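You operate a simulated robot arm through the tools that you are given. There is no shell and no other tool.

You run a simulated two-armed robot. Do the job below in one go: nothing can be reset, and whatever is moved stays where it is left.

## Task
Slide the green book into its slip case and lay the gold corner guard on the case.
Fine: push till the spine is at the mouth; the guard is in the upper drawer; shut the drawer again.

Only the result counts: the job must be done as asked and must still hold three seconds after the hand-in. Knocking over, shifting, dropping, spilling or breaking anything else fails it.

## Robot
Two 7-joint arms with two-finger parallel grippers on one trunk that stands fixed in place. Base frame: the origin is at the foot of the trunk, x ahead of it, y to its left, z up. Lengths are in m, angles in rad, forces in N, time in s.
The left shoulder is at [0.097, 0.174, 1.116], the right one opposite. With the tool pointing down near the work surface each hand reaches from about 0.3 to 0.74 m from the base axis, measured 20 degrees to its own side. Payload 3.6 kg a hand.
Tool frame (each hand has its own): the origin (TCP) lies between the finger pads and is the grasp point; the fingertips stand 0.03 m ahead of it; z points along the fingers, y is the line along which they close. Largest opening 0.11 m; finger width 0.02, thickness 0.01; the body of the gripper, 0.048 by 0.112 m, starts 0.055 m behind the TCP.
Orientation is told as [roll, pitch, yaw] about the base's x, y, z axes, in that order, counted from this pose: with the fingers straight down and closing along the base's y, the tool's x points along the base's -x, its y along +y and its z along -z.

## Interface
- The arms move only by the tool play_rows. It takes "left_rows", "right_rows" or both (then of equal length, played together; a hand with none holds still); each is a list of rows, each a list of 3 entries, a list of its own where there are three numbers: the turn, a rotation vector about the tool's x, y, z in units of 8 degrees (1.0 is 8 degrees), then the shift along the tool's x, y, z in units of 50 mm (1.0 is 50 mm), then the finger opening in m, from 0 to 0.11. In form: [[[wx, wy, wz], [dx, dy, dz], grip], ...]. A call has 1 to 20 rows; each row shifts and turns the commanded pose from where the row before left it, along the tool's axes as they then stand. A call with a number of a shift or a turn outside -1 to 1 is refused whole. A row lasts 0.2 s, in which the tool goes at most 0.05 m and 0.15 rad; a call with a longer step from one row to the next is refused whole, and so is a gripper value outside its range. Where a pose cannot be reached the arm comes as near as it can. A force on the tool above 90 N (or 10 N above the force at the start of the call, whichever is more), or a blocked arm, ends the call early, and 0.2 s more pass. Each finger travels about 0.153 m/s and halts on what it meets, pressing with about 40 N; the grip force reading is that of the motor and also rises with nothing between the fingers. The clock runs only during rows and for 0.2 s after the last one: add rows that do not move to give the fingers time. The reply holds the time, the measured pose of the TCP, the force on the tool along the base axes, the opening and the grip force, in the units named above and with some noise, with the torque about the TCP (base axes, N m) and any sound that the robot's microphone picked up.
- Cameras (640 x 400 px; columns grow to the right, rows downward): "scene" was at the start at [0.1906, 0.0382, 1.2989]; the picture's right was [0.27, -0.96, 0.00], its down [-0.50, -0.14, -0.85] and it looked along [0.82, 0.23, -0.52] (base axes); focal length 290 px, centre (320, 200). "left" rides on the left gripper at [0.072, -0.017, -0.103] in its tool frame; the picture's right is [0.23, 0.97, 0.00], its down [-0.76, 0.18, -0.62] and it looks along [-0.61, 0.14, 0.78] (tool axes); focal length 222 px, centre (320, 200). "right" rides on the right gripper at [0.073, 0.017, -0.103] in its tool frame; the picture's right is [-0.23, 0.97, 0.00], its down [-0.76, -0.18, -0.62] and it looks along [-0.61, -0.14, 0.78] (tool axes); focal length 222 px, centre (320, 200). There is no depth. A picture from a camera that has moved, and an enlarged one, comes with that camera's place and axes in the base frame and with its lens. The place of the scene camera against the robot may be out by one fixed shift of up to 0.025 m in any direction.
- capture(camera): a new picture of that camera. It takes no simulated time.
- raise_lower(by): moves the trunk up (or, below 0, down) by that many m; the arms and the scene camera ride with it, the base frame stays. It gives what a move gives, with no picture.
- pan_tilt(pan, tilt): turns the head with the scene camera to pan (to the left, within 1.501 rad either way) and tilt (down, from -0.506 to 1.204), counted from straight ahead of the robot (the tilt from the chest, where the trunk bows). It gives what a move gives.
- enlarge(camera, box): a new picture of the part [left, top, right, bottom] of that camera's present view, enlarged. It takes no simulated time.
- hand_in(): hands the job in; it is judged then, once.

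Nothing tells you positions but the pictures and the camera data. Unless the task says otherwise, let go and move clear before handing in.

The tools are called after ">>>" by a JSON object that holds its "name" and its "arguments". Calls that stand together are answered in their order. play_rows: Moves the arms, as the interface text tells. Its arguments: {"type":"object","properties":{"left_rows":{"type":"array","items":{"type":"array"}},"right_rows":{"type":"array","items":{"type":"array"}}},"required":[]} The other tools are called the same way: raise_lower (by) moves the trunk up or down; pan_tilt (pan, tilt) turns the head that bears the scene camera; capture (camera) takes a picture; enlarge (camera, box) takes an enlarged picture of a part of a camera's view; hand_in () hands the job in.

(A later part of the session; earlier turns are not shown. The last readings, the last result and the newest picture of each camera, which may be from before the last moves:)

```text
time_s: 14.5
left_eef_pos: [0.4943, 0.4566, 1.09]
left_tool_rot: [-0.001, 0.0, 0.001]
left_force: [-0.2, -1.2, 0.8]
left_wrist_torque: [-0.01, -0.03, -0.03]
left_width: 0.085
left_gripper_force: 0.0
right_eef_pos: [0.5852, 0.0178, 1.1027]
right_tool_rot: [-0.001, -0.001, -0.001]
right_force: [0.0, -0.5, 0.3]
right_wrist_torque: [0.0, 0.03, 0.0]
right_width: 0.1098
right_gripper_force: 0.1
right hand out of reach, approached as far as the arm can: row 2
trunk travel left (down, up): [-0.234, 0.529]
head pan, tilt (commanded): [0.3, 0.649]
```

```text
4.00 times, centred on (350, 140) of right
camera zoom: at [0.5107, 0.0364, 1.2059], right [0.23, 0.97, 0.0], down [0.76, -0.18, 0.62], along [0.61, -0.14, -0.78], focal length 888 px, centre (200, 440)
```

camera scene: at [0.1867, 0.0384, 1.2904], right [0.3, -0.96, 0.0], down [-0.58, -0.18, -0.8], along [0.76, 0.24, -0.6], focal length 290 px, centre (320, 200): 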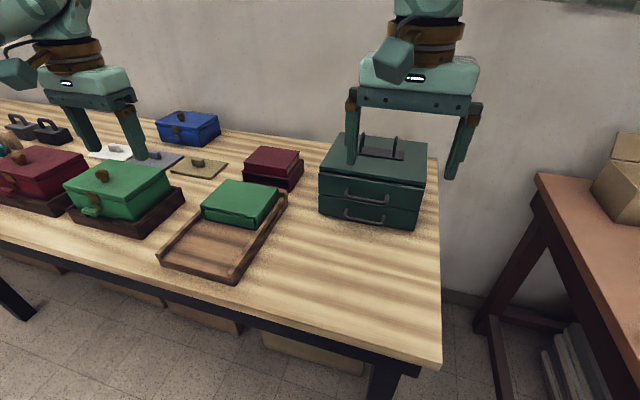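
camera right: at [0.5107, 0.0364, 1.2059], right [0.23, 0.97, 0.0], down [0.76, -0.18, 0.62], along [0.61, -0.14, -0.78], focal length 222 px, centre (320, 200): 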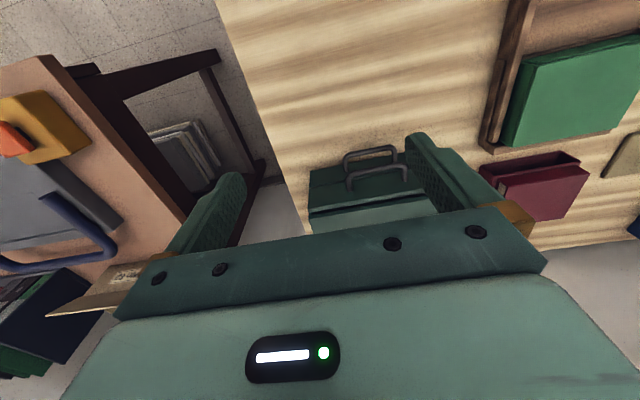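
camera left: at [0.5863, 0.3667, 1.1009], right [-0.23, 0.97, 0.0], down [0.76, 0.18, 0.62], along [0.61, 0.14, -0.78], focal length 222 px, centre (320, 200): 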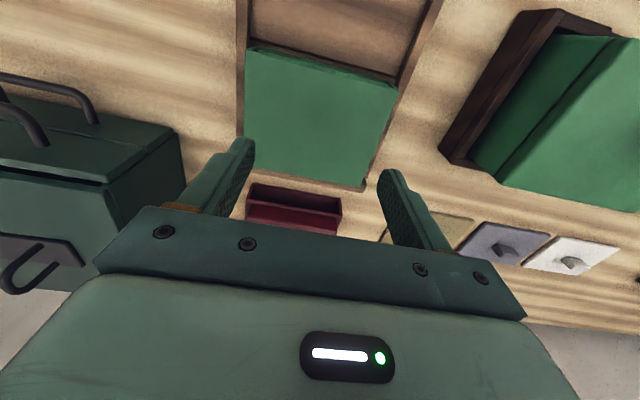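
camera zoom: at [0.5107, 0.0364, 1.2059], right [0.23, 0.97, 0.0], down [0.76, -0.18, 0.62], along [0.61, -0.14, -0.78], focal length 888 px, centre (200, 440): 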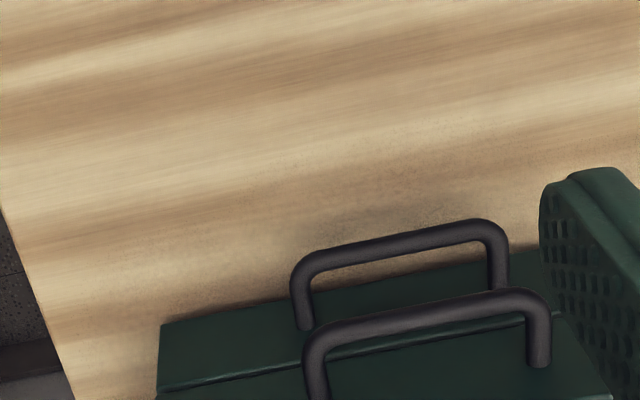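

The upper handle's bar is at about (0.711, 0.081, 0.895), spanning y 0.034 to 0.126 and standing roughly 36 mm proud of the drawer front at x≈0.747. I'll pull the right hand back and turn it 90° about its axis so the fingers can straddle the bar.

>>> {"name": "play_rows", "arguments": {"right_rows": [[[0, 0, 0], [0.9, 0, 0], 0.11], [[0, 0, 0], [0.9, 0, 0], 0.11], [[0, 0, 0.9375], [0, 0, 0], 0.08], [[0, 0, 0.9375], [0, 0, 0], 0.05], [[0, 0, 0.9375], [0, 0, 0], 0.05], [[0, 0, 0.9375], [0, 0, 0], 0.05], [[0, 0, 0.9375], [0, 0, 0], 0.05], [[0, 0, 0.9375], [0, 0, 0], 0.05], [[0, 0, 0.9375], [0, 0, 0], 0.05], [[0, 0, 0.9375], [0, 0, 0], 0.05], [[0, 0, 0.9375], [0, 0, 0], 0.05], [[0, 0, 0.9375], [0, 0, 0], 0.05], [[0, 0, 0.9375], [0, 0, 0], 0.05], [[0, 0, 0.9375], [0, 0, 0], 0.05], [[0, 0, 0], [0, 0, 0], 0.05]]}}

>>> {"name": "capture", "arguments": {"camera": "scene"}}

>>> {"name": "capture", "arguments": {"camera": "right"}}

```text
time_s: 17.7
left_eef_pos: [0.495, 0.4567, 1.0907]
left_tool_rot: [0.0, 0.0, 0.002]
left_force: [-0.7, 0.1, 0.0]
left_wrist_torque: [-0.03, -0.01, 0.04]
left_width: 0.0851
left_gripper_force: 0.0
right_eef_pos: [0.4925, 0.0196, 1.1022]
right_tool_rot: [-0.001, 0.001, -1.573]
right_force: [-0.3, 0.4, 0.4]
right_wrist_torque: [0.0, 0.01, 0.01]
right_width: 0.0501
right_gripper_force: 0.0
trunk travel left (down, up): [-0.234, 0.529]
head pan, tilt (commanded): [0.3, 0.649]
```

```text
taken
camera scene: at [0.1872, 0.0395, 1.2902], right [0.3, -0.96, 0.0], down [-0.58, -0.18, -0.8], along [0.76, 0.24, -0.61], focal length 290 px, centre (320, 200)
```

scene: 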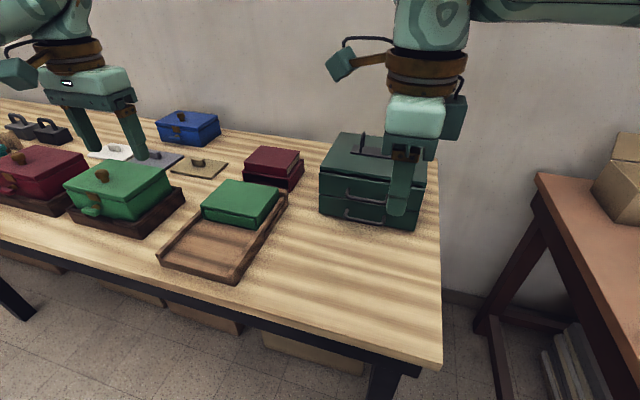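

```text
taken
camera right: at [0.5092, 0.0927, 1.2065], right [0.97, -0.23, 0.0], down [-0.18, -0.76, 0.62], along [-0.14, -0.61, -0.78], focal length 222 px, centre (320, 200)
```

right: 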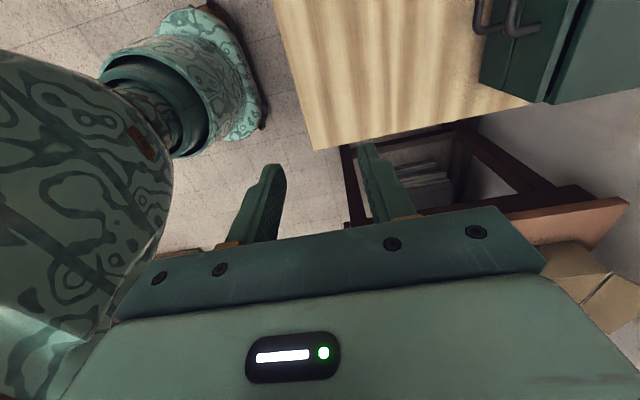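

The 90° turn worked. Now I'll tilt the hand 45° forward, line it up with the handle in y and start the approach.

>>> {"name": "play_rows", "arguments": {"right_rows": [[[-0.9375, 0, 0], [0.205, 0, 0], 0.05], [[-0.9375, 0, 0], [0.205, 0, 0], 0.05], [[-0.9375, 0, 0], [0.205, 0, 0], 0.05], [[-0.9375, 0, 0], [0.205, 0, 0], 0.05], [[-0.9375, 0, 0], [0.205, 0, 0], 0.045], [[-0.9375, 0, 0], [0.205, 0, 0], 0.045], [[0, 0, 0], [0, 0, 0.8], 0.045], [[0, 0, 0], [0, 0, 0.8], 0.045], [[0, 0, 0], [0, 0, 0], 0.045]]}}

>>> {"name": "capture", "arguments": {"camera": "scene"}}

>>> {"name": "capture", "arguments": {"camera": "right"}}

```text
time_s: 19.7
left_eef_pos: [0.4943, 0.457, 1.0907]
left_tool_rot: [-0.001, -0.001, 0.001]
left_force: [-0.3, -0.2, -0.3]
left_wrist_torque: [0.0, -0.02, 0.03]
left_width: 0.0849
left_gripper_force: 0.0
right_eef_pos: [0.5481, 0.0805, 1.0426]
right_tool_rot: [0.786, 0.0, -1.572]
right_force: [0.5, -0.1, -0.8]
right_wrist_torque: [0.0, -0.01, -0.03]
right_width: 0.0452
right_gripper_force: 0.0
trunk travel left (down, up): [-0.234, 0.529]
head pan, tilt (commanded): [0.3, 0.649]
```

```text
taken
camera scene: at [0.1868, 0.0395, 1.2904], right [0.3, -0.96, 0.0], down [-0.58, -0.18, -0.8], along [0.76, 0.24, -0.6], focal length 290 px, centre (320, 200)
```

scene: 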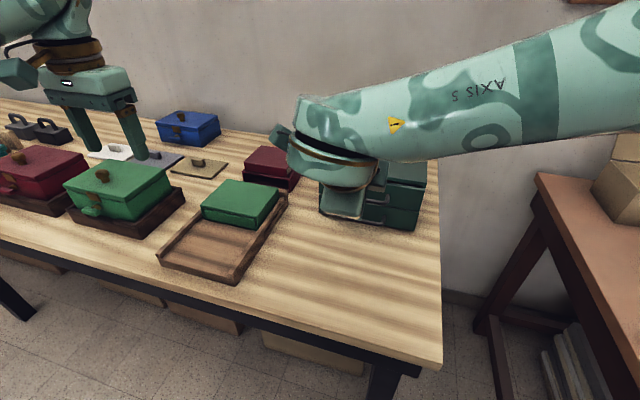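

```text
taken
camera right: at [0.4867, 0.1534, 1.1303], right [0.69, -0.23, 0.69], down [-0.57, -0.76, 0.32], along [0.45, -0.61, -0.65], focal length 222 px, centre (320, 200)
```

right: 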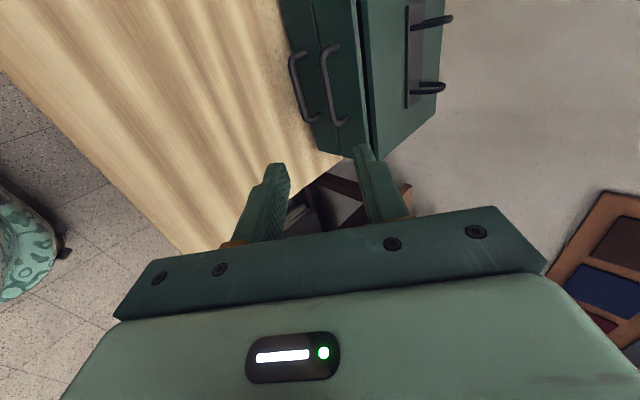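

>>> {"name": "enlarge", "arguments": {"camera": "right", "box": [270, 20, 430, 120]}}

>>> {"name": "enlarge", "arguments": {"camera": "right", "box": [240, 60, 448, 190]}}

```text
4.00 times, centred on (350, 70) of right
camera zoom: at [0.4867, 0.1534, 1.1303], right [0.69, -0.23, 0.69], down [-0.57, -0.76, 0.32], along [0.45, -0.61, -0.65], focal length 888 px, centre (200, 720)
```

zoom: 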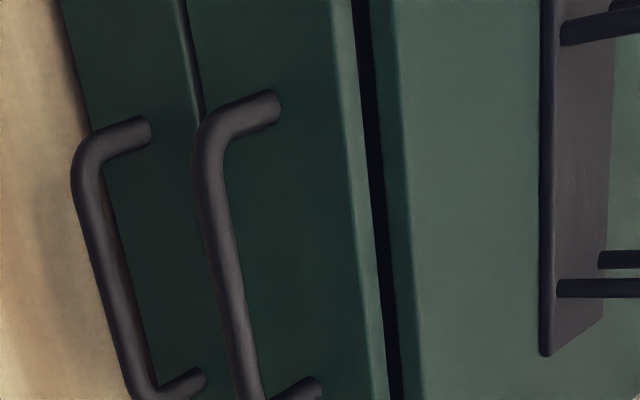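

```text
3.08 times, centred on (344, 125) of right
camera zoom: at [0.4867, 0.1534, 1.1303], right [0.69, -0.23, 0.69], down [-0.57, -0.76, 0.32], along [0.45, -0.61, -0.65], focal length 684 px, centre (246, 431)
```

zoom: 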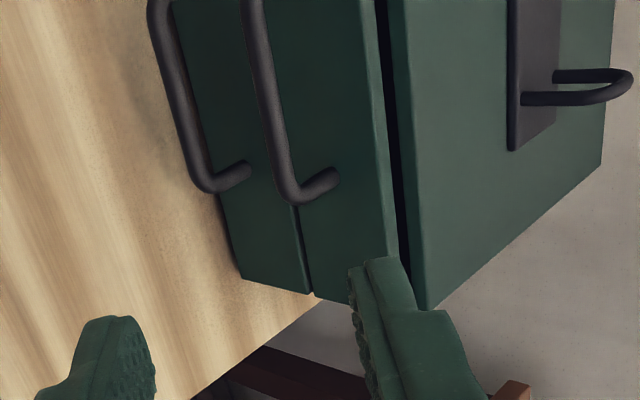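

The hand is lined up in front of the handle. I'll go nearer in stages and use this camera's view of the bar between the fingers to fix the bar's position.

>>> {"name": "play_rows", "arguments": {"right_rows": [[[0, 0, 0], [0, 0.1, 0.6], 0.045], [[0, 0, 0], [0, 0.1, 0.6], 0.045], [[0, 0, 0], [0, 0, 0.6], 0.045], [[0, 0, 0], [0, 0, 0.6], 0.04], [[0, 0, 0], [0, 0, 0], 0.04]]}}

>>> {"name": "enlarge", "arguments": {"camera": "right", "box": [220, 70, 444, 210]}}

>>> {"name": "capture", "arguments": {"camera": "scene"}}

```text
time_s: 20.9
left_eef_pos: [0.4937, 0.4569, 1.0907]
left_tool_rot: [-0.001, 0.0, 0.002]
left_force: [-0.3, 0.2, -0.3]
left_wrist_torque: [-0.01, 0.02, -0.02]
left_width: 0.0851
left_gripper_force: 0.1
right_eef_pos: [0.6406, 0.0816, 0.9668]
right_tool_rot: [0.787, -0.001, -1.569]
right_force: [0.4, 0.8, -0.3]
right_wrist_torque: [-0.01, 0.01, 0.0]
right_width: 0.04
right_gripper_force: 0.0
trunk travel left (down, up): [-0.234, 0.529]
head pan, tilt (commanded): [0.3, 0.649]
```

```text
2.86 times, centred on (332, 140) of right
camera zoom: at [0.5789, 0.1552, 1.0525], right [0.69, -0.23, 0.69], down [-0.57, -0.76, 0.32], along [0.45, -0.61, -0.65], focal length 635 px, centre (286, 371)
```

zoom: 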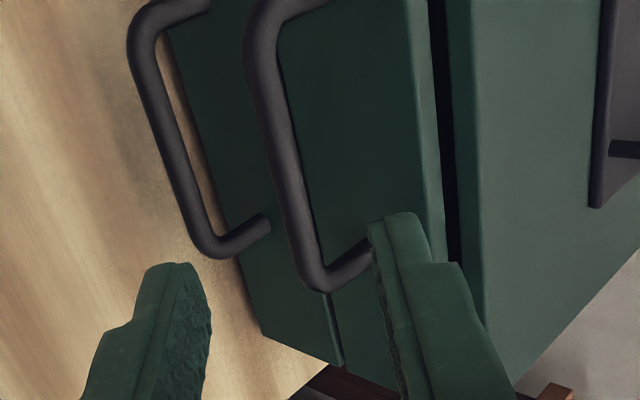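

```text
taken
camera scene: at [0.1868, 0.0395, 1.2903], right [0.3, -0.96, 0.0], down [-0.58, -0.18, -0.8], along [0.76, 0.24, -0.6], focal length 290 px, centre (320, 200)
```

scene: 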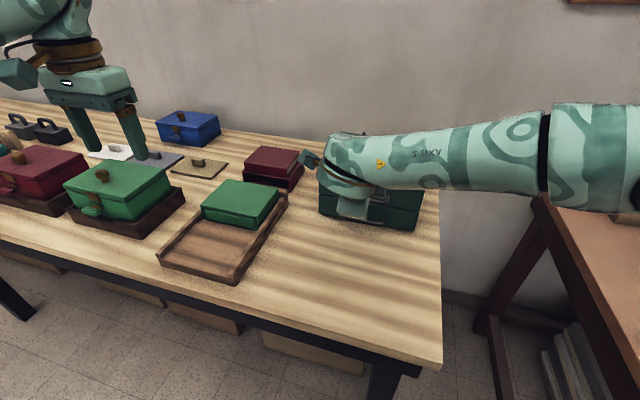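

The handle bar works out at (0.711, 0.081, 0.895), straight ahead along the tool axis. I'll go nearer with the fingers opened about 32 mm and check again.

>>> {"name": "play_rows", "arguments": {"right_rows": [[[0, 0, 0], [0, 0, 0.4], 0.034], [[0, 0, 0], [0, 0, 0.4], 0.034], [[0, 0, 0], [0, 0, 0.3], 0.034], [[0, 0, 0], [0, 0, 0], 0.034]]}}

>>> {"name": "enlarge", "arguments": {"camera": "right", "box": [220, 90, 444, 230]}}

>>> {"name": "enlarge", "arguments": {"camera": "scene", "box": [300, 120, 460, 240]}}

```text
time_s: 21.9
left_eef_pos: [0.4945, 0.458, 1.0905]
left_tool_rot: [0.001, -0.001, 0.001]
left_force: [-0.3, 0.2, 0.1]
left_wrist_torque: [0.0, 0.03, 0.03]
left_width: 0.0851
left_gripper_force: 0.1
right_eef_pos: [0.6785, 0.0816, 0.9296]
right_tool_rot: [0.782, -0.001, -1.57]
right_force: [0.1, -0.3, -0.5]
right_wrist_torque: [-0.01, 0.04, 0.04]
right_width: 0.034
right_gripper_force: 0.1
trunk travel left (down, up): [-0.234, 0.529]
head pan, tilt (commanded): [0.3, 0.649]
```

```text
2.86 times, centred on (332, 160) of right
camera zoom: at [0.617, 0.1546, 1.0151], right [0.69, -0.23, 0.69], down [-0.57, -0.76, 0.32], along [0.45, -0.61, -0.65], focal length 635 px, centre (286, 314)
```

zoom: 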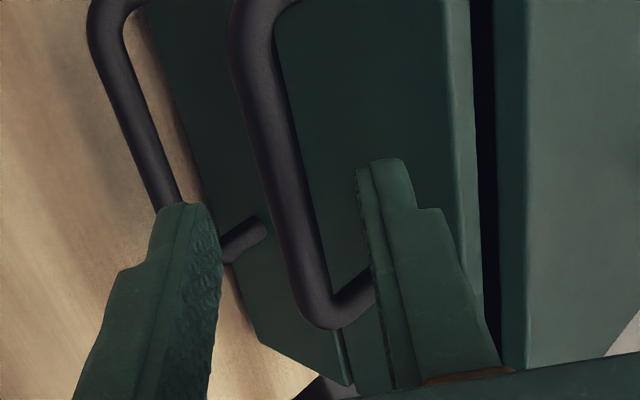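

```text
3.33 times, centred on (380, 180) of scene
camera zoom: at [0.1871, 0.0396, 1.2903], right [0.3, -0.96, 0.0], down [-0.58, -0.18, -0.8], along [0.76, 0.24, -0.6], focal length 968 px, centre (120, 267)
```

zoom: 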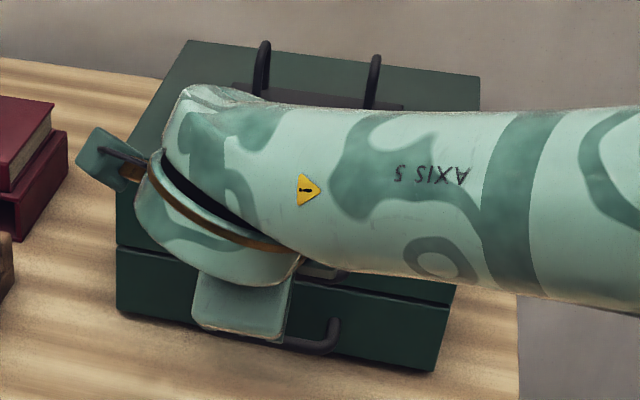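

The bar sits centred between the fingers, about 40 mm ahead of the TCP. I'll advance 25 mm and then close gently.

>>> {"name": "play_rows", "arguments": {"right_rows": [[[0, 0, 0], [0, 0, 0.25], 0.034], [[0, 0, 0], [0, 0, 0.25], 0.034], [[0, 0, 0], [0, 0, 0], 0.034]]}}

>>> {"name": "enlarge", "arguments": {"camera": "right", "box": [220, 90, 444, 230]}}

```text
time_s: 22.7
left_eef_pos: [0.4948, 0.4575, 1.0906]
left_tool_rot: [0.002, 0.0, 0.002]
left_force: [-0.1, -0.1, -0.4]
left_wrist_torque: [-0.02, 0.0, 0.01]
left_width: 0.085
left_gripper_force: 0.1
right_eef_pos: [0.6976, 0.0819, 0.9104]
right_tool_rot: [0.785, 0.0, -1.568]
right_force: [0.2, -0.2, -0.7]
right_wrist_torque: [0.01, 0.0, -0.01]
right_width: 0.034
right_gripper_force: 0.1
trunk travel left (down, up): [-0.234, 0.529]
head pan, tilt (commanded): [0.3, 0.649]
```

```text
2.86 times, centred on (332, 160) of right
camera zoom: at [0.6359, 0.1545, 0.9968], right [0.69, -0.23, 0.69], down [-0.57, -0.76, 0.32], along [0.45, -0.61, -0.65], focal length 635 px, centre (286, 314)
```

zoom: 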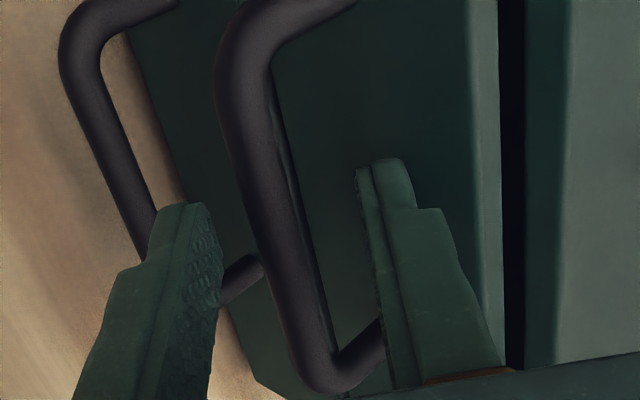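

>>> {"name": "play_rows", "arguments": {"right_rows": [[[0, 0, 0], [0, 0, 0.13], 0.034], [[0, 0, 0], [0, 0, 0], 0.024], [[0, 0, 0], [0, 0, 0], 0.016], [[0, 0, 0], [0, 0, 0], 0.008], [[0, 0, 0], [0, 0, 0], 0.0], [[0, 0, 0], [0, 0, 0], 0.0]]}}

>>> {"name": "enlarge", "arguments": {"camera": "right", "box": [220, 90, 444, 230]}}

>>> {"name": "capture", "arguments": {"camera": "scene"}}

```text
time_s: 24.1
left_eef_pos: [0.4957, 0.4575, 1.0905]
left_tool_rot: [0.001, -0.001, 0.002]
left_force: [0.3, -0.1, -0.1]
left_wrist_torque: [0.01, -0.02, -0.03]
left_width: 0.0847
left_gripper_force: 0.0
right_eef_pos: [0.7033, 0.0813, 0.9056]
right_tool_rot: [0.78, 0.001, -1.57]
right_force: [-2.2, -0.5, -7.8]
right_wrist_torque: [-0.48, 0.03, 0.16]
right_width: 0.0097
right_gripper_force: 44.9
trunk travel left (down, up): [-0.234, 0.529]
head pan, tilt (commanded): [0.3, 0.649]
```

```text
2.86 times, centred on (332, 160) of right
camera zoom: at [0.6409, 0.1542, 0.9914], right [0.69, -0.23, 0.69], down [-0.57, -0.76, 0.32], along [0.45, -0.61, -0.65], focal length 635 px, centre (286, 314)
```

zoom: 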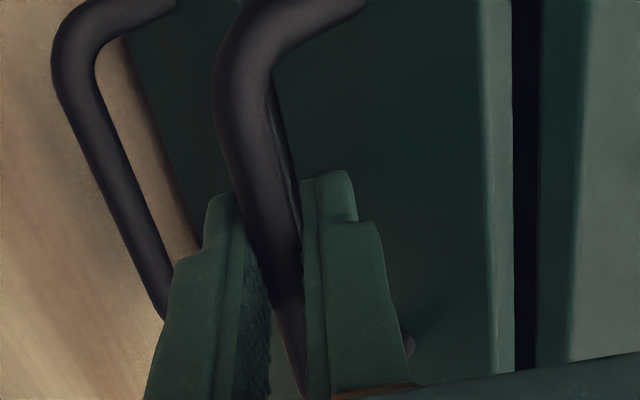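

```text
taken
camera scene: at [0.1879, 0.0397, 1.29], right [0.3, -0.96, 0.0], down [-0.58, -0.18, -0.8], along [0.76, 0.24, -0.61], focal length 290 px, centre (320, 200)
```

scene: 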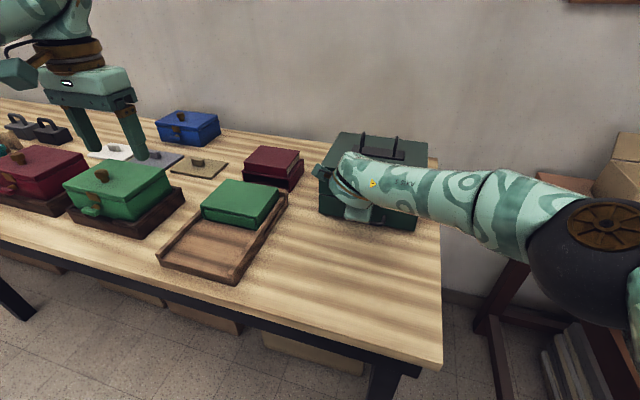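

The bar is gripped, with the opening at 9.7 mm. I'll pull straight back towards me gently and watch the force and whether the cabinet moves.

>>> {"name": "play_rows", "arguments": {"right_rows": [[[0, 0, 0], [0, -0.1, -0.1], 0.0], [[0, 0, 0], [0, -0.14, -0.14], 0.0], [[0, 0, 0], [0, -0.14, -0.14], 0.0], [[0, 0, 0], [0, -0.14, -0.14], 0.0], [[0, 0, 0], [0, 0, 0], 0.0]]}}

>>> {"name": "capture", "arguments": {"camera": "scene"}}

>>> {"name": "capture", "arguments": {"camera": "right"}}

```text
time_s: 25.3
left_eef_pos: [0.4959, 0.457, 1.0909]
left_tool_rot: [-0.001, 0.003, 0.0]
left_force: [0.3, 0.2, -0.3]
left_wrist_torque: [0.01, 0.04, -0.01]
left_width: 0.0853
left_gripper_force: 0.0
right_eef_pos: [0.6658, 0.0807, 0.9066]
right_tool_rot: [0.781, -0.001, -1.571]
right_force: [-0.8, -4.0, -8.1]
right_wrist_torque: [-0.04, 0.01, 0.69]
right_width: 0.0096
right_gripper_force: 45.0
trunk travel left (down, up): [-0.234, 0.529]
head pan, tilt (commanded): [0.3, 0.649]
```

```text
taken
camera scene: at [0.188, 0.0392, 1.29], right [0.3, -0.96, 0.0], down [-0.58, -0.18, -0.8], along [0.76, 0.24, -0.61], focal length 290 px, centre (320, 200)
```

scene: 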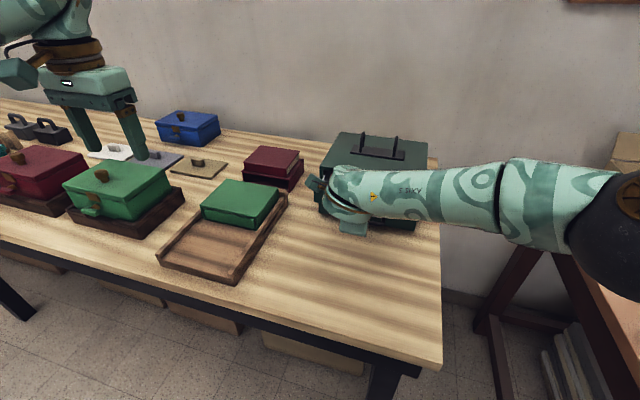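

```text
taken
camera right: at [0.6037, 0.1542, 0.9915], right [0.69, -0.23, 0.69], down [-0.57, -0.76, 0.32], along [0.45, -0.61, -0.65], focal length 222 px, centre (320, 200)
```

right: 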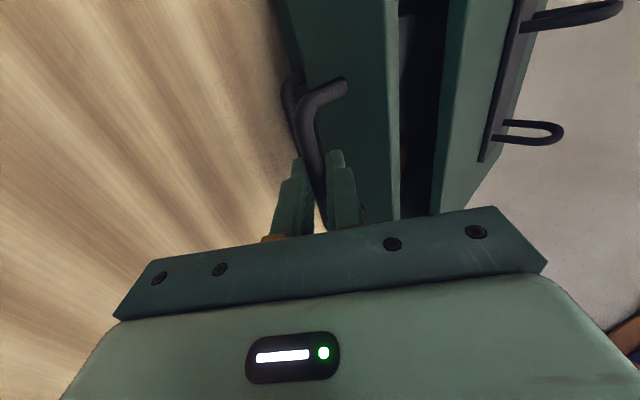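

The drawer is sliding out and the cabinet is staying still. I'll keep pulling.

>>> {"name": "play_rows", "arguments": {"right_rows": [[[0, 0, 0], [0, -0.18, -0.18], 0.0], [[0, 0, 0], [0, -0.18, -0.18], 0.0], [[0, 0, 0], [0, -0.18, -0.18], 0.0], [[0, 0, 0], [0, -0.18, -0.18], 0.0], [[0, 0, 0], [0, -0.18, -0.18], 0.0], [[0, 0, 0], [0, 0, 0], 0.0]]}}

>>> {"name": "capture", "arguments": {"camera": "scene"}}

>>> {"name": "capture", "arguments": {"camera": "right"}}

```text
time_s: 26.7
left_eef_pos: [0.4962, 0.4565, 1.0891]
left_tool_rot: [0.002, 0.002, 0.001]
left_force: [0.3, -0.3, -0.3]
left_wrist_torque: [-0.03, 0.0, -0.01]
left_width: 0.0851
left_gripper_force: 0.0
right_eef_pos: [0.6013, 0.0806, 0.9049]
right_tool_rot: [0.781, 0.0, -1.568]
right_force: [-0.9, -1.4, -14.4]
right_wrist_torque: [-0.38, 0.06, 0.29]
right_width: 0.0095
right_gripper_force: 45.3
trunk travel left (down, up): [-0.234, 0.529]
head pan, tilt (commanded): [0.3, 0.649]
```

```text
taken
camera scene: at [0.1885, 0.0397, 1.2899], right [0.3, -0.96, 0.0], down [-0.58, -0.18, -0.8], along [0.76, 0.24, -0.61], focal length 290 px, centre (320, 200)
```

scene: 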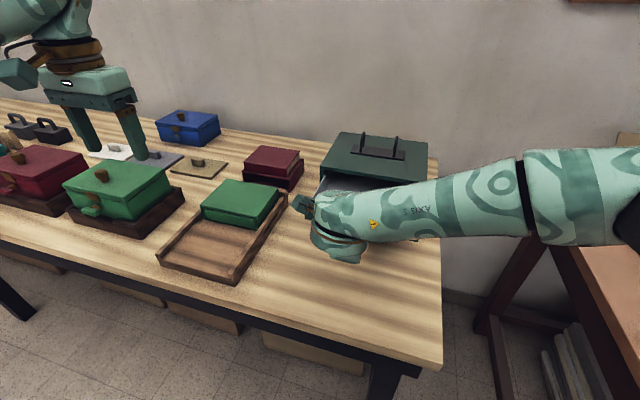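

```text
taken
camera right: at [0.5398, 0.1541, 0.9915], right [0.69, -0.23, 0.69], down [-0.56, -0.76, 0.32], along [0.45, -0.61, -0.65], focal length 222 px, centre (320, 200)
```

right: 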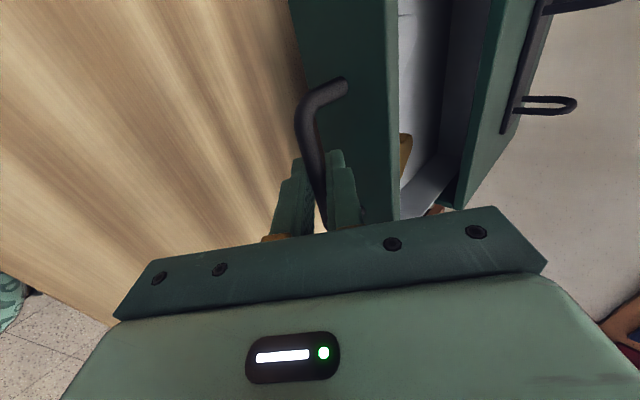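

The drawer is about 10 cm open and something gold shows just behind its front. I'll look closer.

>>> {"name": "enlarge", "arguments": {"camera": "right", "box": [340, 60, 500, 220]}}

>>> {"name": "enlarge", "arguments": {"camera": "scene", "box": [290, 120, 450, 220]}}

```text
2.50 times, centred on (420, 140) of right
camera zoom: at [0.5398, 0.1541, 0.9915], right [0.69, -0.23, 0.69], down [-0.56, -0.76, 0.32], along [0.45, -0.61, -0.65], focal length 555 px, centre (70, 350)
```

zoom: 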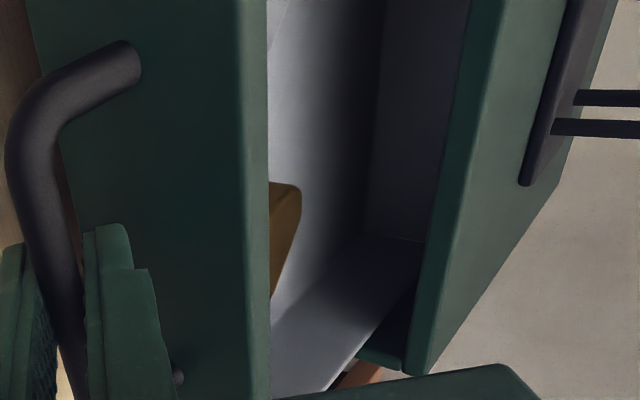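

```text
4.00 times, centred on (370, 170) of scene
camera zoom: at [0.1885, 0.0397, 1.2899], right [0.3, -0.96, 0.0], down [-0.58, -0.18, -0.8], along [0.76, 0.24, -0.61], focal length 1161 px, centre (120, 320)
```

zoom: 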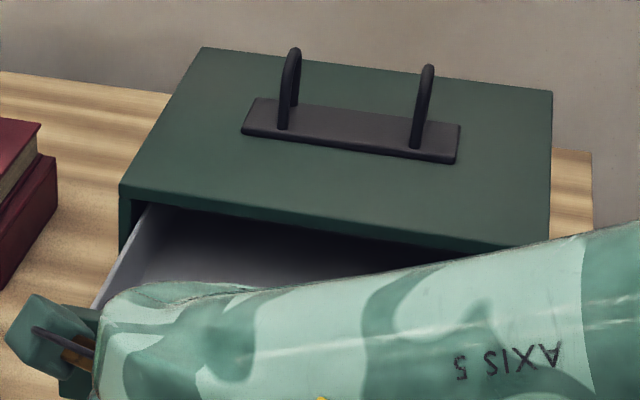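

I'll let go of the handle and draw the right hand back and away, so the drawer's inside can be seen.

>>> {"name": "play_rows", "arguments": {"right_rows": [[[0, 0, 0], [0, 0, 0], 0.02], [[0, 0, 0], [0, 0, 0], 0.034], [[0, 0, 0], [0, 0, 0], 0.034], [[0, 0, 0], [0, 0, -0.4], 0.034], [[0, 0, 0], [0, 0, -0.8], 0.034], [[0, 0, 0], [0, 0, -0.9], 0.034], [[0, 0, 0], [0, 0, -0.9], 0.034], [[0, 0, 0], [-0.9, 0, 0], 0.034], [[0, 0, 0], [-0.9, 0, 0], 0.034], [[0, 0, 0], [-0.9, 0, 0], 0.034], [[0, 0, 0], [-0.9, 0, 0], 0.034], [[0, 0, 0], [-0.9, 0, 0], 0.034], [[0, 0, 0], [0, 0, 0], 0.034]]}}

>>> {"name": "capture", "arguments": {"camera": "scene"}}

>>> {"name": "enlarge", "arguments": {"camera": "scene", "box": [290, 120, 450, 240]}}

```text
time_s: 29.5
left_eef_pos: [0.4952, 0.4588, 1.0909]
left_tool_rot: [-0.002, 0.001, 0.003]
left_force: [-0.6, 0.3, -0.2]
left_wrist_torque: [0.04, -0.01, 0.0]
left_width: 0.0852
left_gripper_force: 0.0
right_eef_pos: [0.4963, -0.144, 1.01]
right_tool_rot: [0.783, -0.003, -1.57]
right_force: [-0.3, 0.7, -0.3]
right_wrist_torque: [-0.04, -0.01, 0.01]
right_width: 0.0339
right_gripper_force: 0.1
trunk travel left (down, up): [-0.234, 0.529]
head pan, tilt (commanded): [0.3, 0.649]
```

```text
taken
camera scene: at [0.1873, 0.0405, 1.2902], right [0.3, -0.96, 0.0], down [-0.58, -0.18, -0.8], along [0.76, 0.24, -0.61], focal length 290 px, centre (320, 200)
```

scene: 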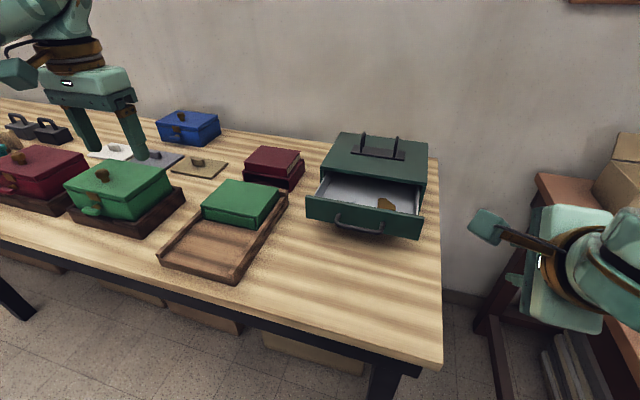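

```text
3.33 times, centred on (370, 180) of scene
camera zoom: at [0.1873, 0.0405, 1.2902], right [0.3, -0.96, 0.0], down [-0.58, -0.18, -0.8], along [0.76, 0.24, -0.61], focal length 968 px, centre (153, 267)
```

zoom: 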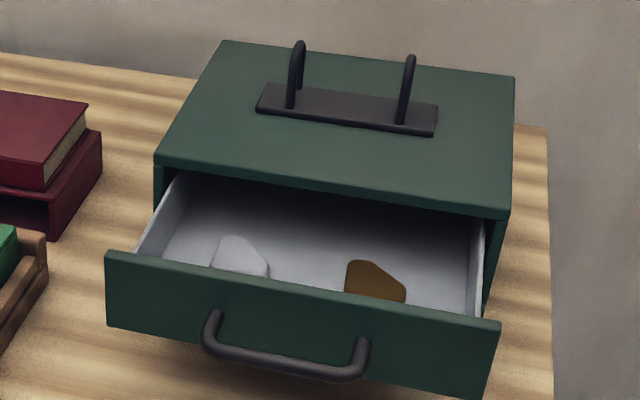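

The drawer holds a silver guard on the left and the gold one on the right. I'll bring the left hand over to look straight in, and move the right hand further clear.

>>> {"name": "play_rows", "arguments": {"left_rows": [[[0, 0, 0], [-0.2, -0.95, 0], 0.085], [[0, 0, 0], [-0.2, -0.95, 0], 0.085], [[0, 0, 0], [-0.2, -0.95, 0], 0.085], [[0, 0, 0], [-0.2, -0.95, 0], 0.085], [[0, 0, 0], [-0.2, -0.95, 0], 0.085], [[0, 0, 0], [-0.2, -0.95, 0], 0.085], [[0, 0, 0], [-0.2, -0.95, 0], 0.085], [[0, 0, 0], [-0.2, -0.95, 0], 0.085], [[0, 0, 0], [0, 0, 0], 0.085]], "right_rows": [[[0, 0, 0], [0, 0, -0.8], 0.034], [[0, 0, 0], [0, 0, -0.8], 0.034], [[0, 0, 0], [-0.8, 0, 0], 0.034], [[0, 0, 0], [-0.8, 0, 0], 0.034], [[0, 0, 0], [0, 0, 0], 0.034], [[0, 0, 0], [0, 0, 0], 0.034], [[0, 0, 0], [0, 0, 0], 0.034], [[0, 0, 0], [0, 0, 0], 0.034], [[0, 0, 0], [0, 0, 0], 0.034]]}}

>>> {"name": "capture", "arguments": {"camera": "left"}}

>>> {"name": "capture", "arguments": {"camera": "scene"}}

```text
time_s: 31.5
left_eef_pos: [0.5743, 0.074, 1.088]
left_tool_rot: [-0.002, -0.001, 0.002]
left_force: [0.1, 0.7, 0.8]
left_wrist_torque: [0.0, 0.01, 0.02]
left_width: 0.0851
left_gripper_force: 0.1
right_eef_pos: [0.4536, -0.2223, 1.0755]
right_tool_rot: [0.781, 0.001, -1.571]
right_force: [0.1, 0.6, 0.9]
right_wrist_torque: [-0.01, 0.02, -0.01]
right_width: 0.0341
right_gripper_force: 0.1
right hand out of reach, approached as far as the arm can: row 3, 4
trunk travel left (down, up): [-0.234, 0.529]
head pan, tilt (commanded): [0.3, 0.649]
```

```text
taken
camera left: at [0.5008, 0.0583, 1.1895], right [-0.23, 0.97, 0.0], down [0.76, 0.18, 0.62], along [0.61, 0.14, -0.78], focal length 222 px, centre (320, 200)
```

left: 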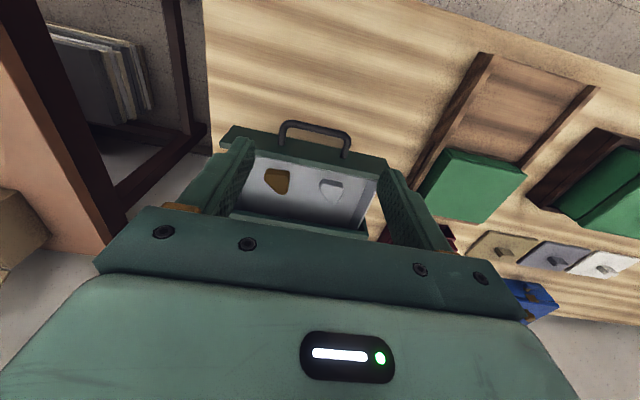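

```text
taken
camera scene: at [0.1869, 0.0402, 1.2903], right [0.3, -0.96, 0.0], down [-0.58, -0.18, -0.8], along [0.76, 0.24, -0.6], focal length 290 px, centre (320, 200)
```

scene: 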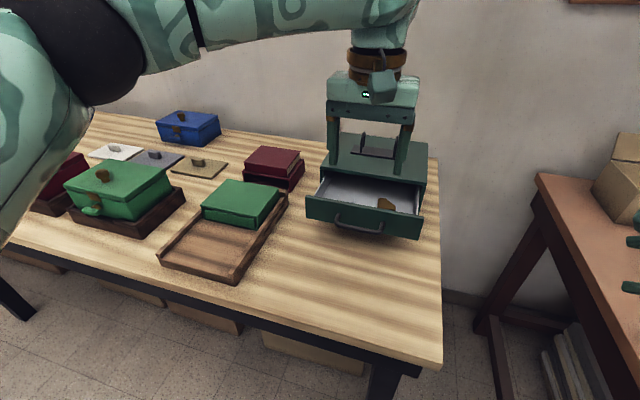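

>>> {"name": "enlarge", "arguments": {"camera": "left", "box": [230, 130, 390, 240]}}

>>> {"name": "enlarge", "arguments": {"camera": "left", "box": [244, 160, 308, 200]}}

>>> {"name": "enlarge", "arguments": {"camera": "scene", "box": [330, 170, 426, 230]}}

```text
3.64 times, centred on (310, 185) of left
camera zoom: at [0.5008, 0.0583, 1.1895], right [-0.23, 0.97, 0.0], down [0.76, 0.18, 0.62], along [0.61, 0.14, -0.78], focal length 808 px, centre (356, 254)
```

zoom: 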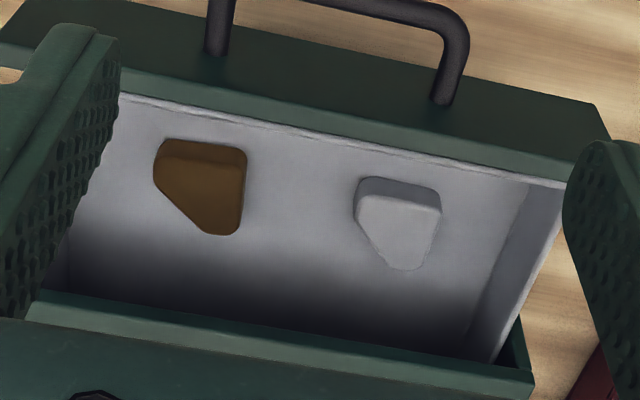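

```text
10.00 times, centred on (276, 180) of left
camera zoom: at [0.5008, 0.0583, 1.1895], right [-0.23, 0.97, 0.0], down [0.76, 0.18, 0.62], along [0.61, 0.14, -0.78], focal length 2221 px, centre (760, 400)
```

zoom: 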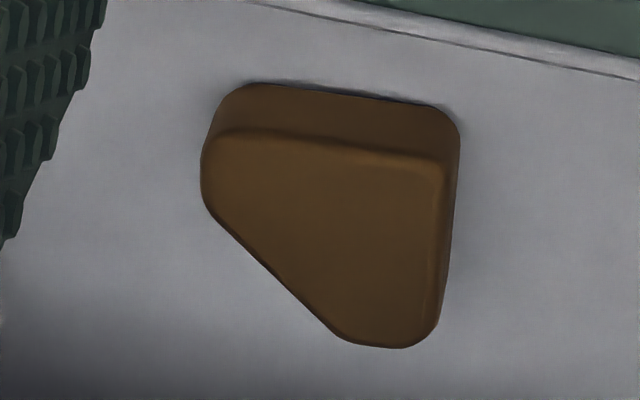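

```text
6.67 times, centred on (378, 200) of scene
camera zoom: at [0.1869, 0.0402, 1.2903], right [0.3, -0.96, 0.0], down [-0.58, -0.18, -0.8], along [0.76, 0.24, -0.6], focal length 1935 px, centre (-67, 200)
```

zoom: 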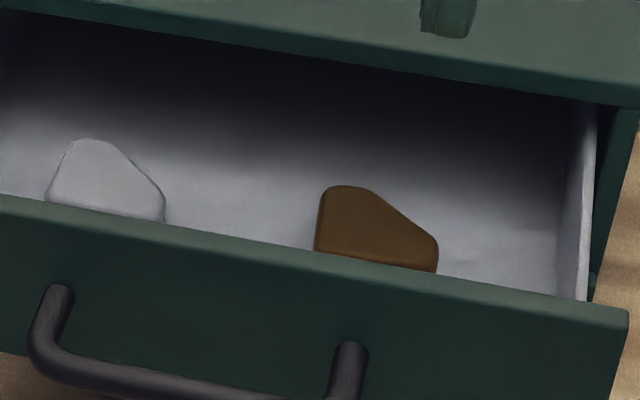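

The gold guard lies flat in the drawer at roughly x 0.702–0.739, y 0.016–0.056, with its top at z≈0.887 and the drawer floor at z≈0.873. I'll turn the left hand 4° to match it, tilt 12° forward for reach and stop above it.

>>> {"name": "play_rows", "arguments": {"left_rows": [[[0, 0, -0.5], [0, 0, 0], 0.085], [[0, -0.75, 0], [0, 0, 0], 0.075], [[0, -0.75, 0], [0, 0, 0], 0.075], [[0, 0, 0], [-0.5265, -0.237, 0.6305], 0.075], [[0, 0, 0], [-0.5265, -0.237, 0.6305], 0.075], [[0, 0, 0], [-0.5265, -0.237, 0.6305], 0.075], [[0, 0, 0], [-0.5265, -0.237, 0.6305], 0.075], [[0, 0, 0], [0, 0, 0], 0.075]]}}

>>> {"name": "capture", "arguments": {"camera": "left"}}

>>> {"name": "capture", "arguments": {"camera": "scene"}}

```text
time_s: 33.3
left_eef_pos: [0.6989, 0.0421, 0.9925]
left_tool_rot: [-0.001, -0.208, 0.072]
left_force: [-0.7, -0.2, 0.4]
left_wrist_torque: [-0.01, 0.0, 0.0]
left_width: 0.0751
left_gripper_force: 0.0
left hand out of reach, approached as far as the arm can: row 7
right_eef_pos: [0.4549, -0.2208, 1.074]
right_tool_rot: [0.782, 0.001, -1.571]
right_force: [-0.4, 0.1, 0.4]
right_wrist_torque: [-0.01, 0.0, -0.01]
right_width: 0.034
right_gripper_force: 0.1
trunk travel left (down, up): [-0.234, 0.529]
head pan, tilt (commanded): [0.3, 0.649]
```

```text
taken
camera left: at [0.6063, 0.0195, 1.078], right [-0.29, 0.96, -0.05], down [0.6, 0.22, 0.77], along [0.74, 0.19, -0.64], focal length 222 px, centre (320, 200)
```

left: 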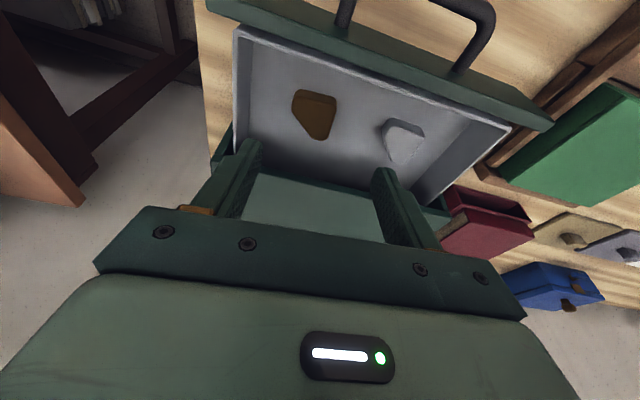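

```text
taken
camera scene: at [0.1872, 0.0398, 1.2903], right [0.3, -0.96, 0.0], down [-0.58, -0.18, -0.8], along [0.76, 0.24, -0.61], focal length 290 px, centre (320, 200)
```

scene: 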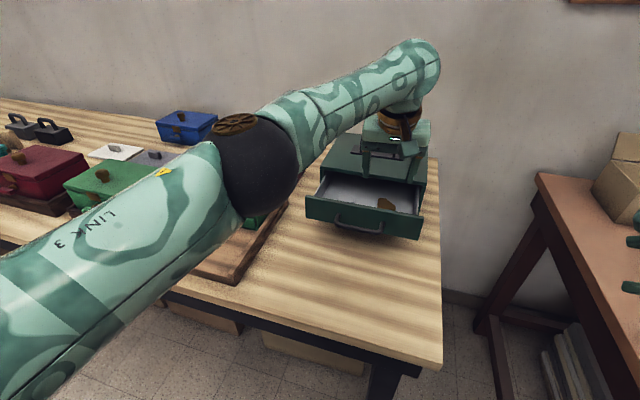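

The hand is just at its reach limit here, so I'll use a 20° tilt for the grasp. First I'll refine the guard's position from this closer view.

>>> {"name": "enlarge", "arguments": {"camera": "left", "box": [266, 75, 362, 150]}}

>>> {"name": "enlarge", "arguments": {"camera": "left", "box": [200, 0, 560, 225]}}

```text
5.33 times, centred on (314, 112) of left
camera zoom: at [0.6063, 0.0195, 1.078], right [-0.29, 0.96, -0.05], down [0.6, 0.22, 0.77], along [0.74, 0.19, -0.64], focal length 1185 px, centre (352, 667)
```

zoom: 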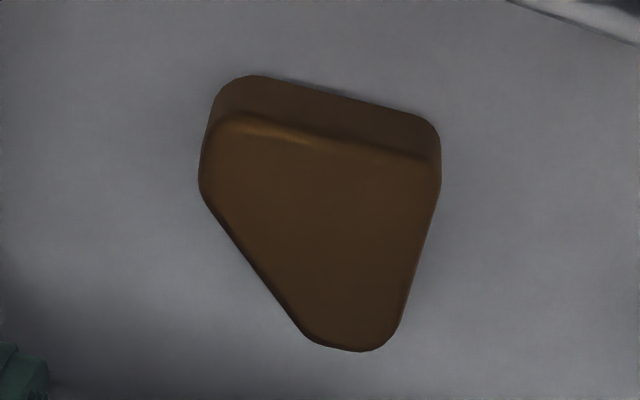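

```text
1.78 times, centred on (380, 112) of left
camera zoom: at [0.6063, 0.0195, 1.078], right [-0.29, 0.96, -0.05], down [0.6, 0.22, 0.77], along [0.74, 0.19, -0.64], focal length 395 px, centre (213, 356)
```

zoom: 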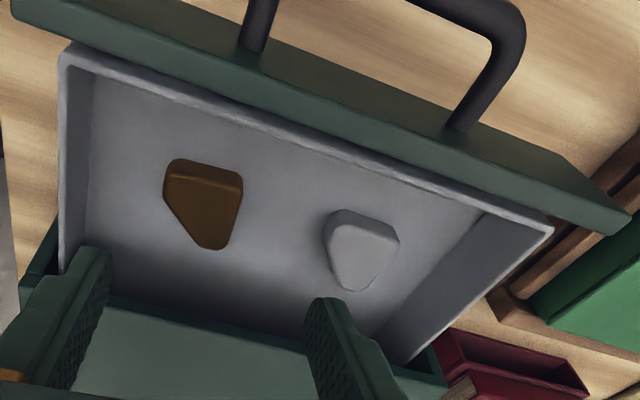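

>>> {"name": "play_rows", "arguments": {"left_rows": [[[0, -1.0, 0], [0, 0, 0], 0.075], [[0, 0, 0], [0.116, -0.083, 0.461], 0.075], [[0, 0, 0], [0.116, -0.083, 0.461], 0.075], [[0, 0, 0], [0, 0, 0], 0.075]]}}

>>> {"name": "capture", "arguments": {"camera": "left"}}

>>> {"name": "enlarge", "arguments": {"camera": "left", "box": [220, 90, 428, 220]}}

>>> {"name": "enlarge", "arguments": {"camera": "scene", "box": [300, 110, 460, 240]}}

```text
time_s: 34.3
left_eef_pos: [0.705, 0.0336, 0.9479]
left_tool_rot: [0.001, -0.35, 0.07]
left_force: [-0.1, 0.1, 0.1]
left_wrist_torque: [-0.01, -0.01, 0.01]
left_width: 0.075
left_gripper_force: 0.1
right_eef_pos: [0.4536, -0.2224, 1.0742]
right_tool_rot: [0.782, 0.001, -1.57]
right_force: [1.0, 0.2, -0.2]
right_wrist_torque: [-0.03, 0.01, -0.02]
right_width: 0.0338
right_gripper_force: 0.1
trunk travel left (down, up): [-0.234, 0.529]
head pan, tilt (commanded): [0.3, 0.649]
```

```text
taken
camera left: at [0.6014, 0.01, 1.0191], right [-0.28, 0.96, -0.08], down [0.49, 0.21, 0.85], along [0.83, 0.2, -0.53], focal length 222 px, centre (320, 200)
```

left: 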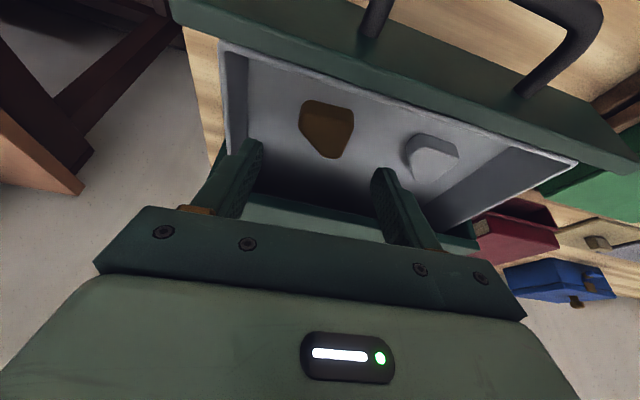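

```text
3.08 times, centred on (324, 155) of left
camera zoom: at [0.6014, 0.01, 1.0191], right [-0.28, 0.96, -0.08], down [0.49, 0.21, 0.85], along [0.83, 0.2, -0.53], focal length 684 px, centre (308, 338)
```

zoom: 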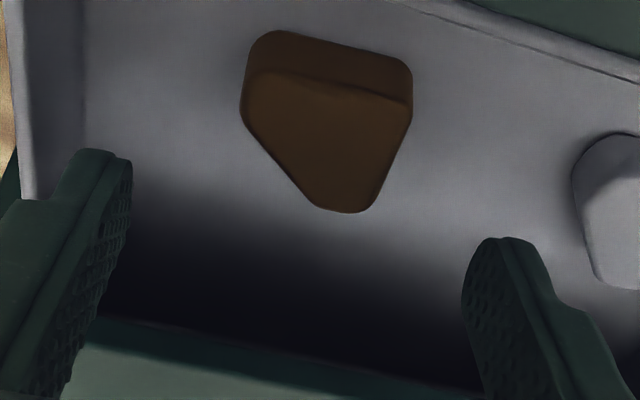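

```text
3.08 times, centred on (380, 175) of scene
camera zoom: at [0.1871, 0.0389, 1.2903], right [0.3, -0.96, 0.0], down [-0.58, -0.18, -0.8], along [0.76, 0.24, -0.6], focal length 893 px, centre (135, 277)
```

zoom: 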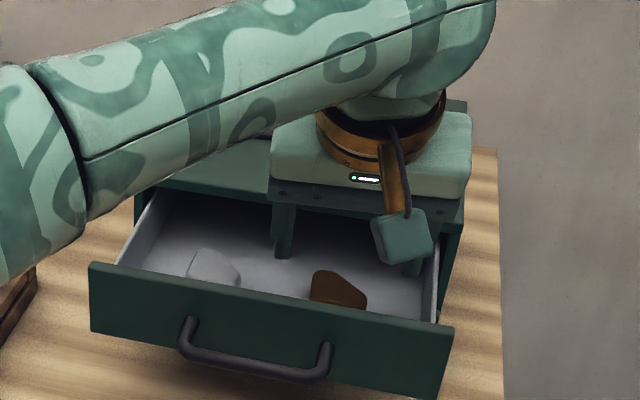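

The guard is centred between the fingers. I'll narrow the opening a little to stay clear of the drawer wall and lower until the fingertips are about 2 mm above the drawer floor.

>>> {"name": "play_rows", "arguments": {"left_rows": [[[0, 0, 0], [0.12, 0.018, 0.26], 0.065], [[0, 0, 0], [0.1, 0, 0.26], 0.065], [[0, 0, 0], [0.08, 0, 0.2], 0.065], [[0, 0, 0], [0, 0, 0], 0.065]]}}

>>> {"name": "enlarge", "arguments": {"camera": "left", "box": [220, 90, 428, 220]}}

>>> {"name": "enlarge", "arguments": {"camera": "scene", "box": [320, 160, 432, 230]}}

```text
time_s: 35.3
left_eef_pos: [0.7021, 0.0319, 0.9074]
left_tool_rot: [-0.001, -0.348, 0.073]
left_force: [-0.3, 0.2, -1.2]
left_wrist_torque: [-0.01, 0.03, -0.01]
left_width: 0.0649
left_gripper_force: 0.1
right_eef_pos: [0.4545, -0.2218, 1.073]
right_tool_rot: [0.782, 0.0, -1.57]
right_force: [-0.1, 0.6, -0.1]
right_wrist_torque: [-0.02, 0.0, -0.01]
right_width: 0.034
right_gripper_force: 0.1
trunk travel left (down, up): [-0.234, 0.529]
head pan, tilt (commanded): [0.3, 0.649]
```

```text
3.08 times, centred on (324, 155) of left
camera zoom: at [0.5999, 0.009, 0.9791], right [-0.28, 0.96, -0.08], down [0.49, 0.21, 0.85], along [0.83, 0.2, -0.53], focal length 684 px, centre (308, 338)
```

zoom: 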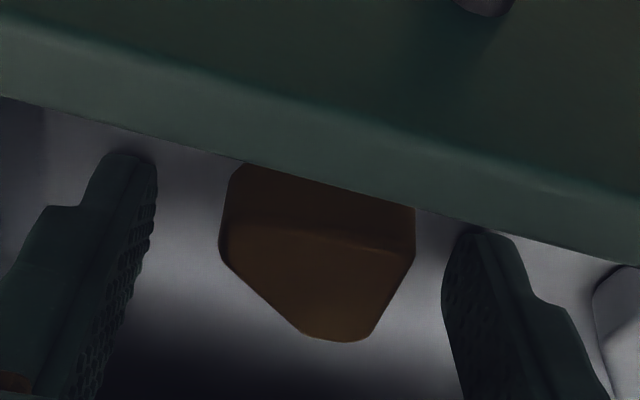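

```text
5.71 times, centred on (376, 195) of scene
camera zoom: at [0.1872, 0.0391, 1.2903], right [0.3, -0.96, 0.0], down [-0.58, -0.18, -0.8], along [0.76, 0.24, -0.6], focal length 1659 px, centre (0, 229)
```

zoom: 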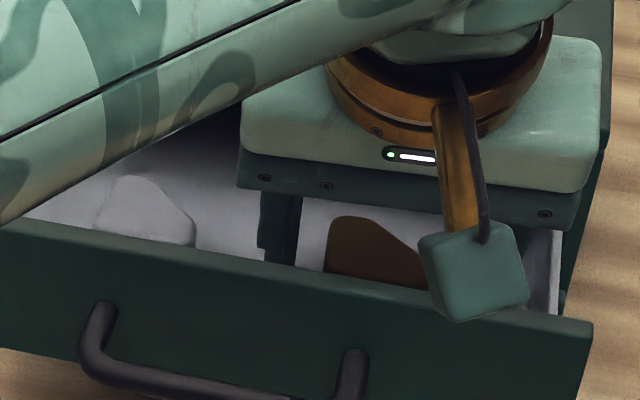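

Nothing has been touched and the guard is nearly centred. I'll shift 1.7 mm in y, lower 2.5 mm more and close.

>>> {"name": "play_rows", "arguments": {"left_rows": [[[0, 0, 0], [0.017, 0.034, 0.047], 0.065], [[0, 0, 0], [0, 0, 0], 0.05], [[0, 0, 0], [0, 0, 0], 0.04], [[0, 0, 0], [0, 0, 0], 0.03], [[0, 0, 0], [0, 0, 0], 0.02], [[0, 0, 0], [0, 0, 0], 0.02], [[0, 0, 0], [0, 0, 0], 0.02]]}}

>>> {"name": "enlarge", "arguments": {"camera": "left", "box": [220, 90, 428, 220]}}

```text
time_s: 36.9
left_eef_pos: [0.7019, 0.0341, 0.9086]
left_tool_rot: [-0.001, -0.354, 0.072]
left_force: [1.1, 1.6, 19.2]
left_wrist_torque: [0.09, -0.12, 0.06]
left_width: 0.0384
left_gripper_force: 39.7
right_eef_pos: [0.4523, -0.2213, 1.0742]
right_tool_rot: [0.783, 0.001, -1.571]
right_force: [0.1, 0.9, -0.1]
right_wrist_torque: [0.01, 0.01, 0.01]
right_width: 0.034
right_gripper_force: 0.2
trunk travel left (down, up): [-0.234, 0.529]
head pan, tilt (commanded): [0.3, 0.649]
```

```text
3.08 times, centred on (324, 155) of left
camera zoom: at [0.5981, 0.0112, 0.9783], right [-0.28, 0.96, -0.08], down [0.49, 0.21, 0.85], along [0.83, 0.2, -0.53], focal length 684 px, centre (308, 338)
```

zoom: 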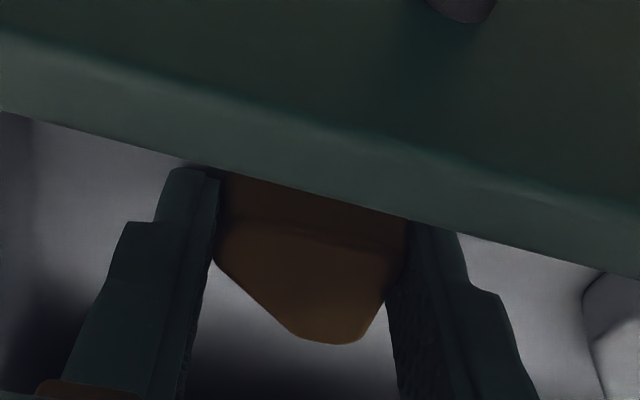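

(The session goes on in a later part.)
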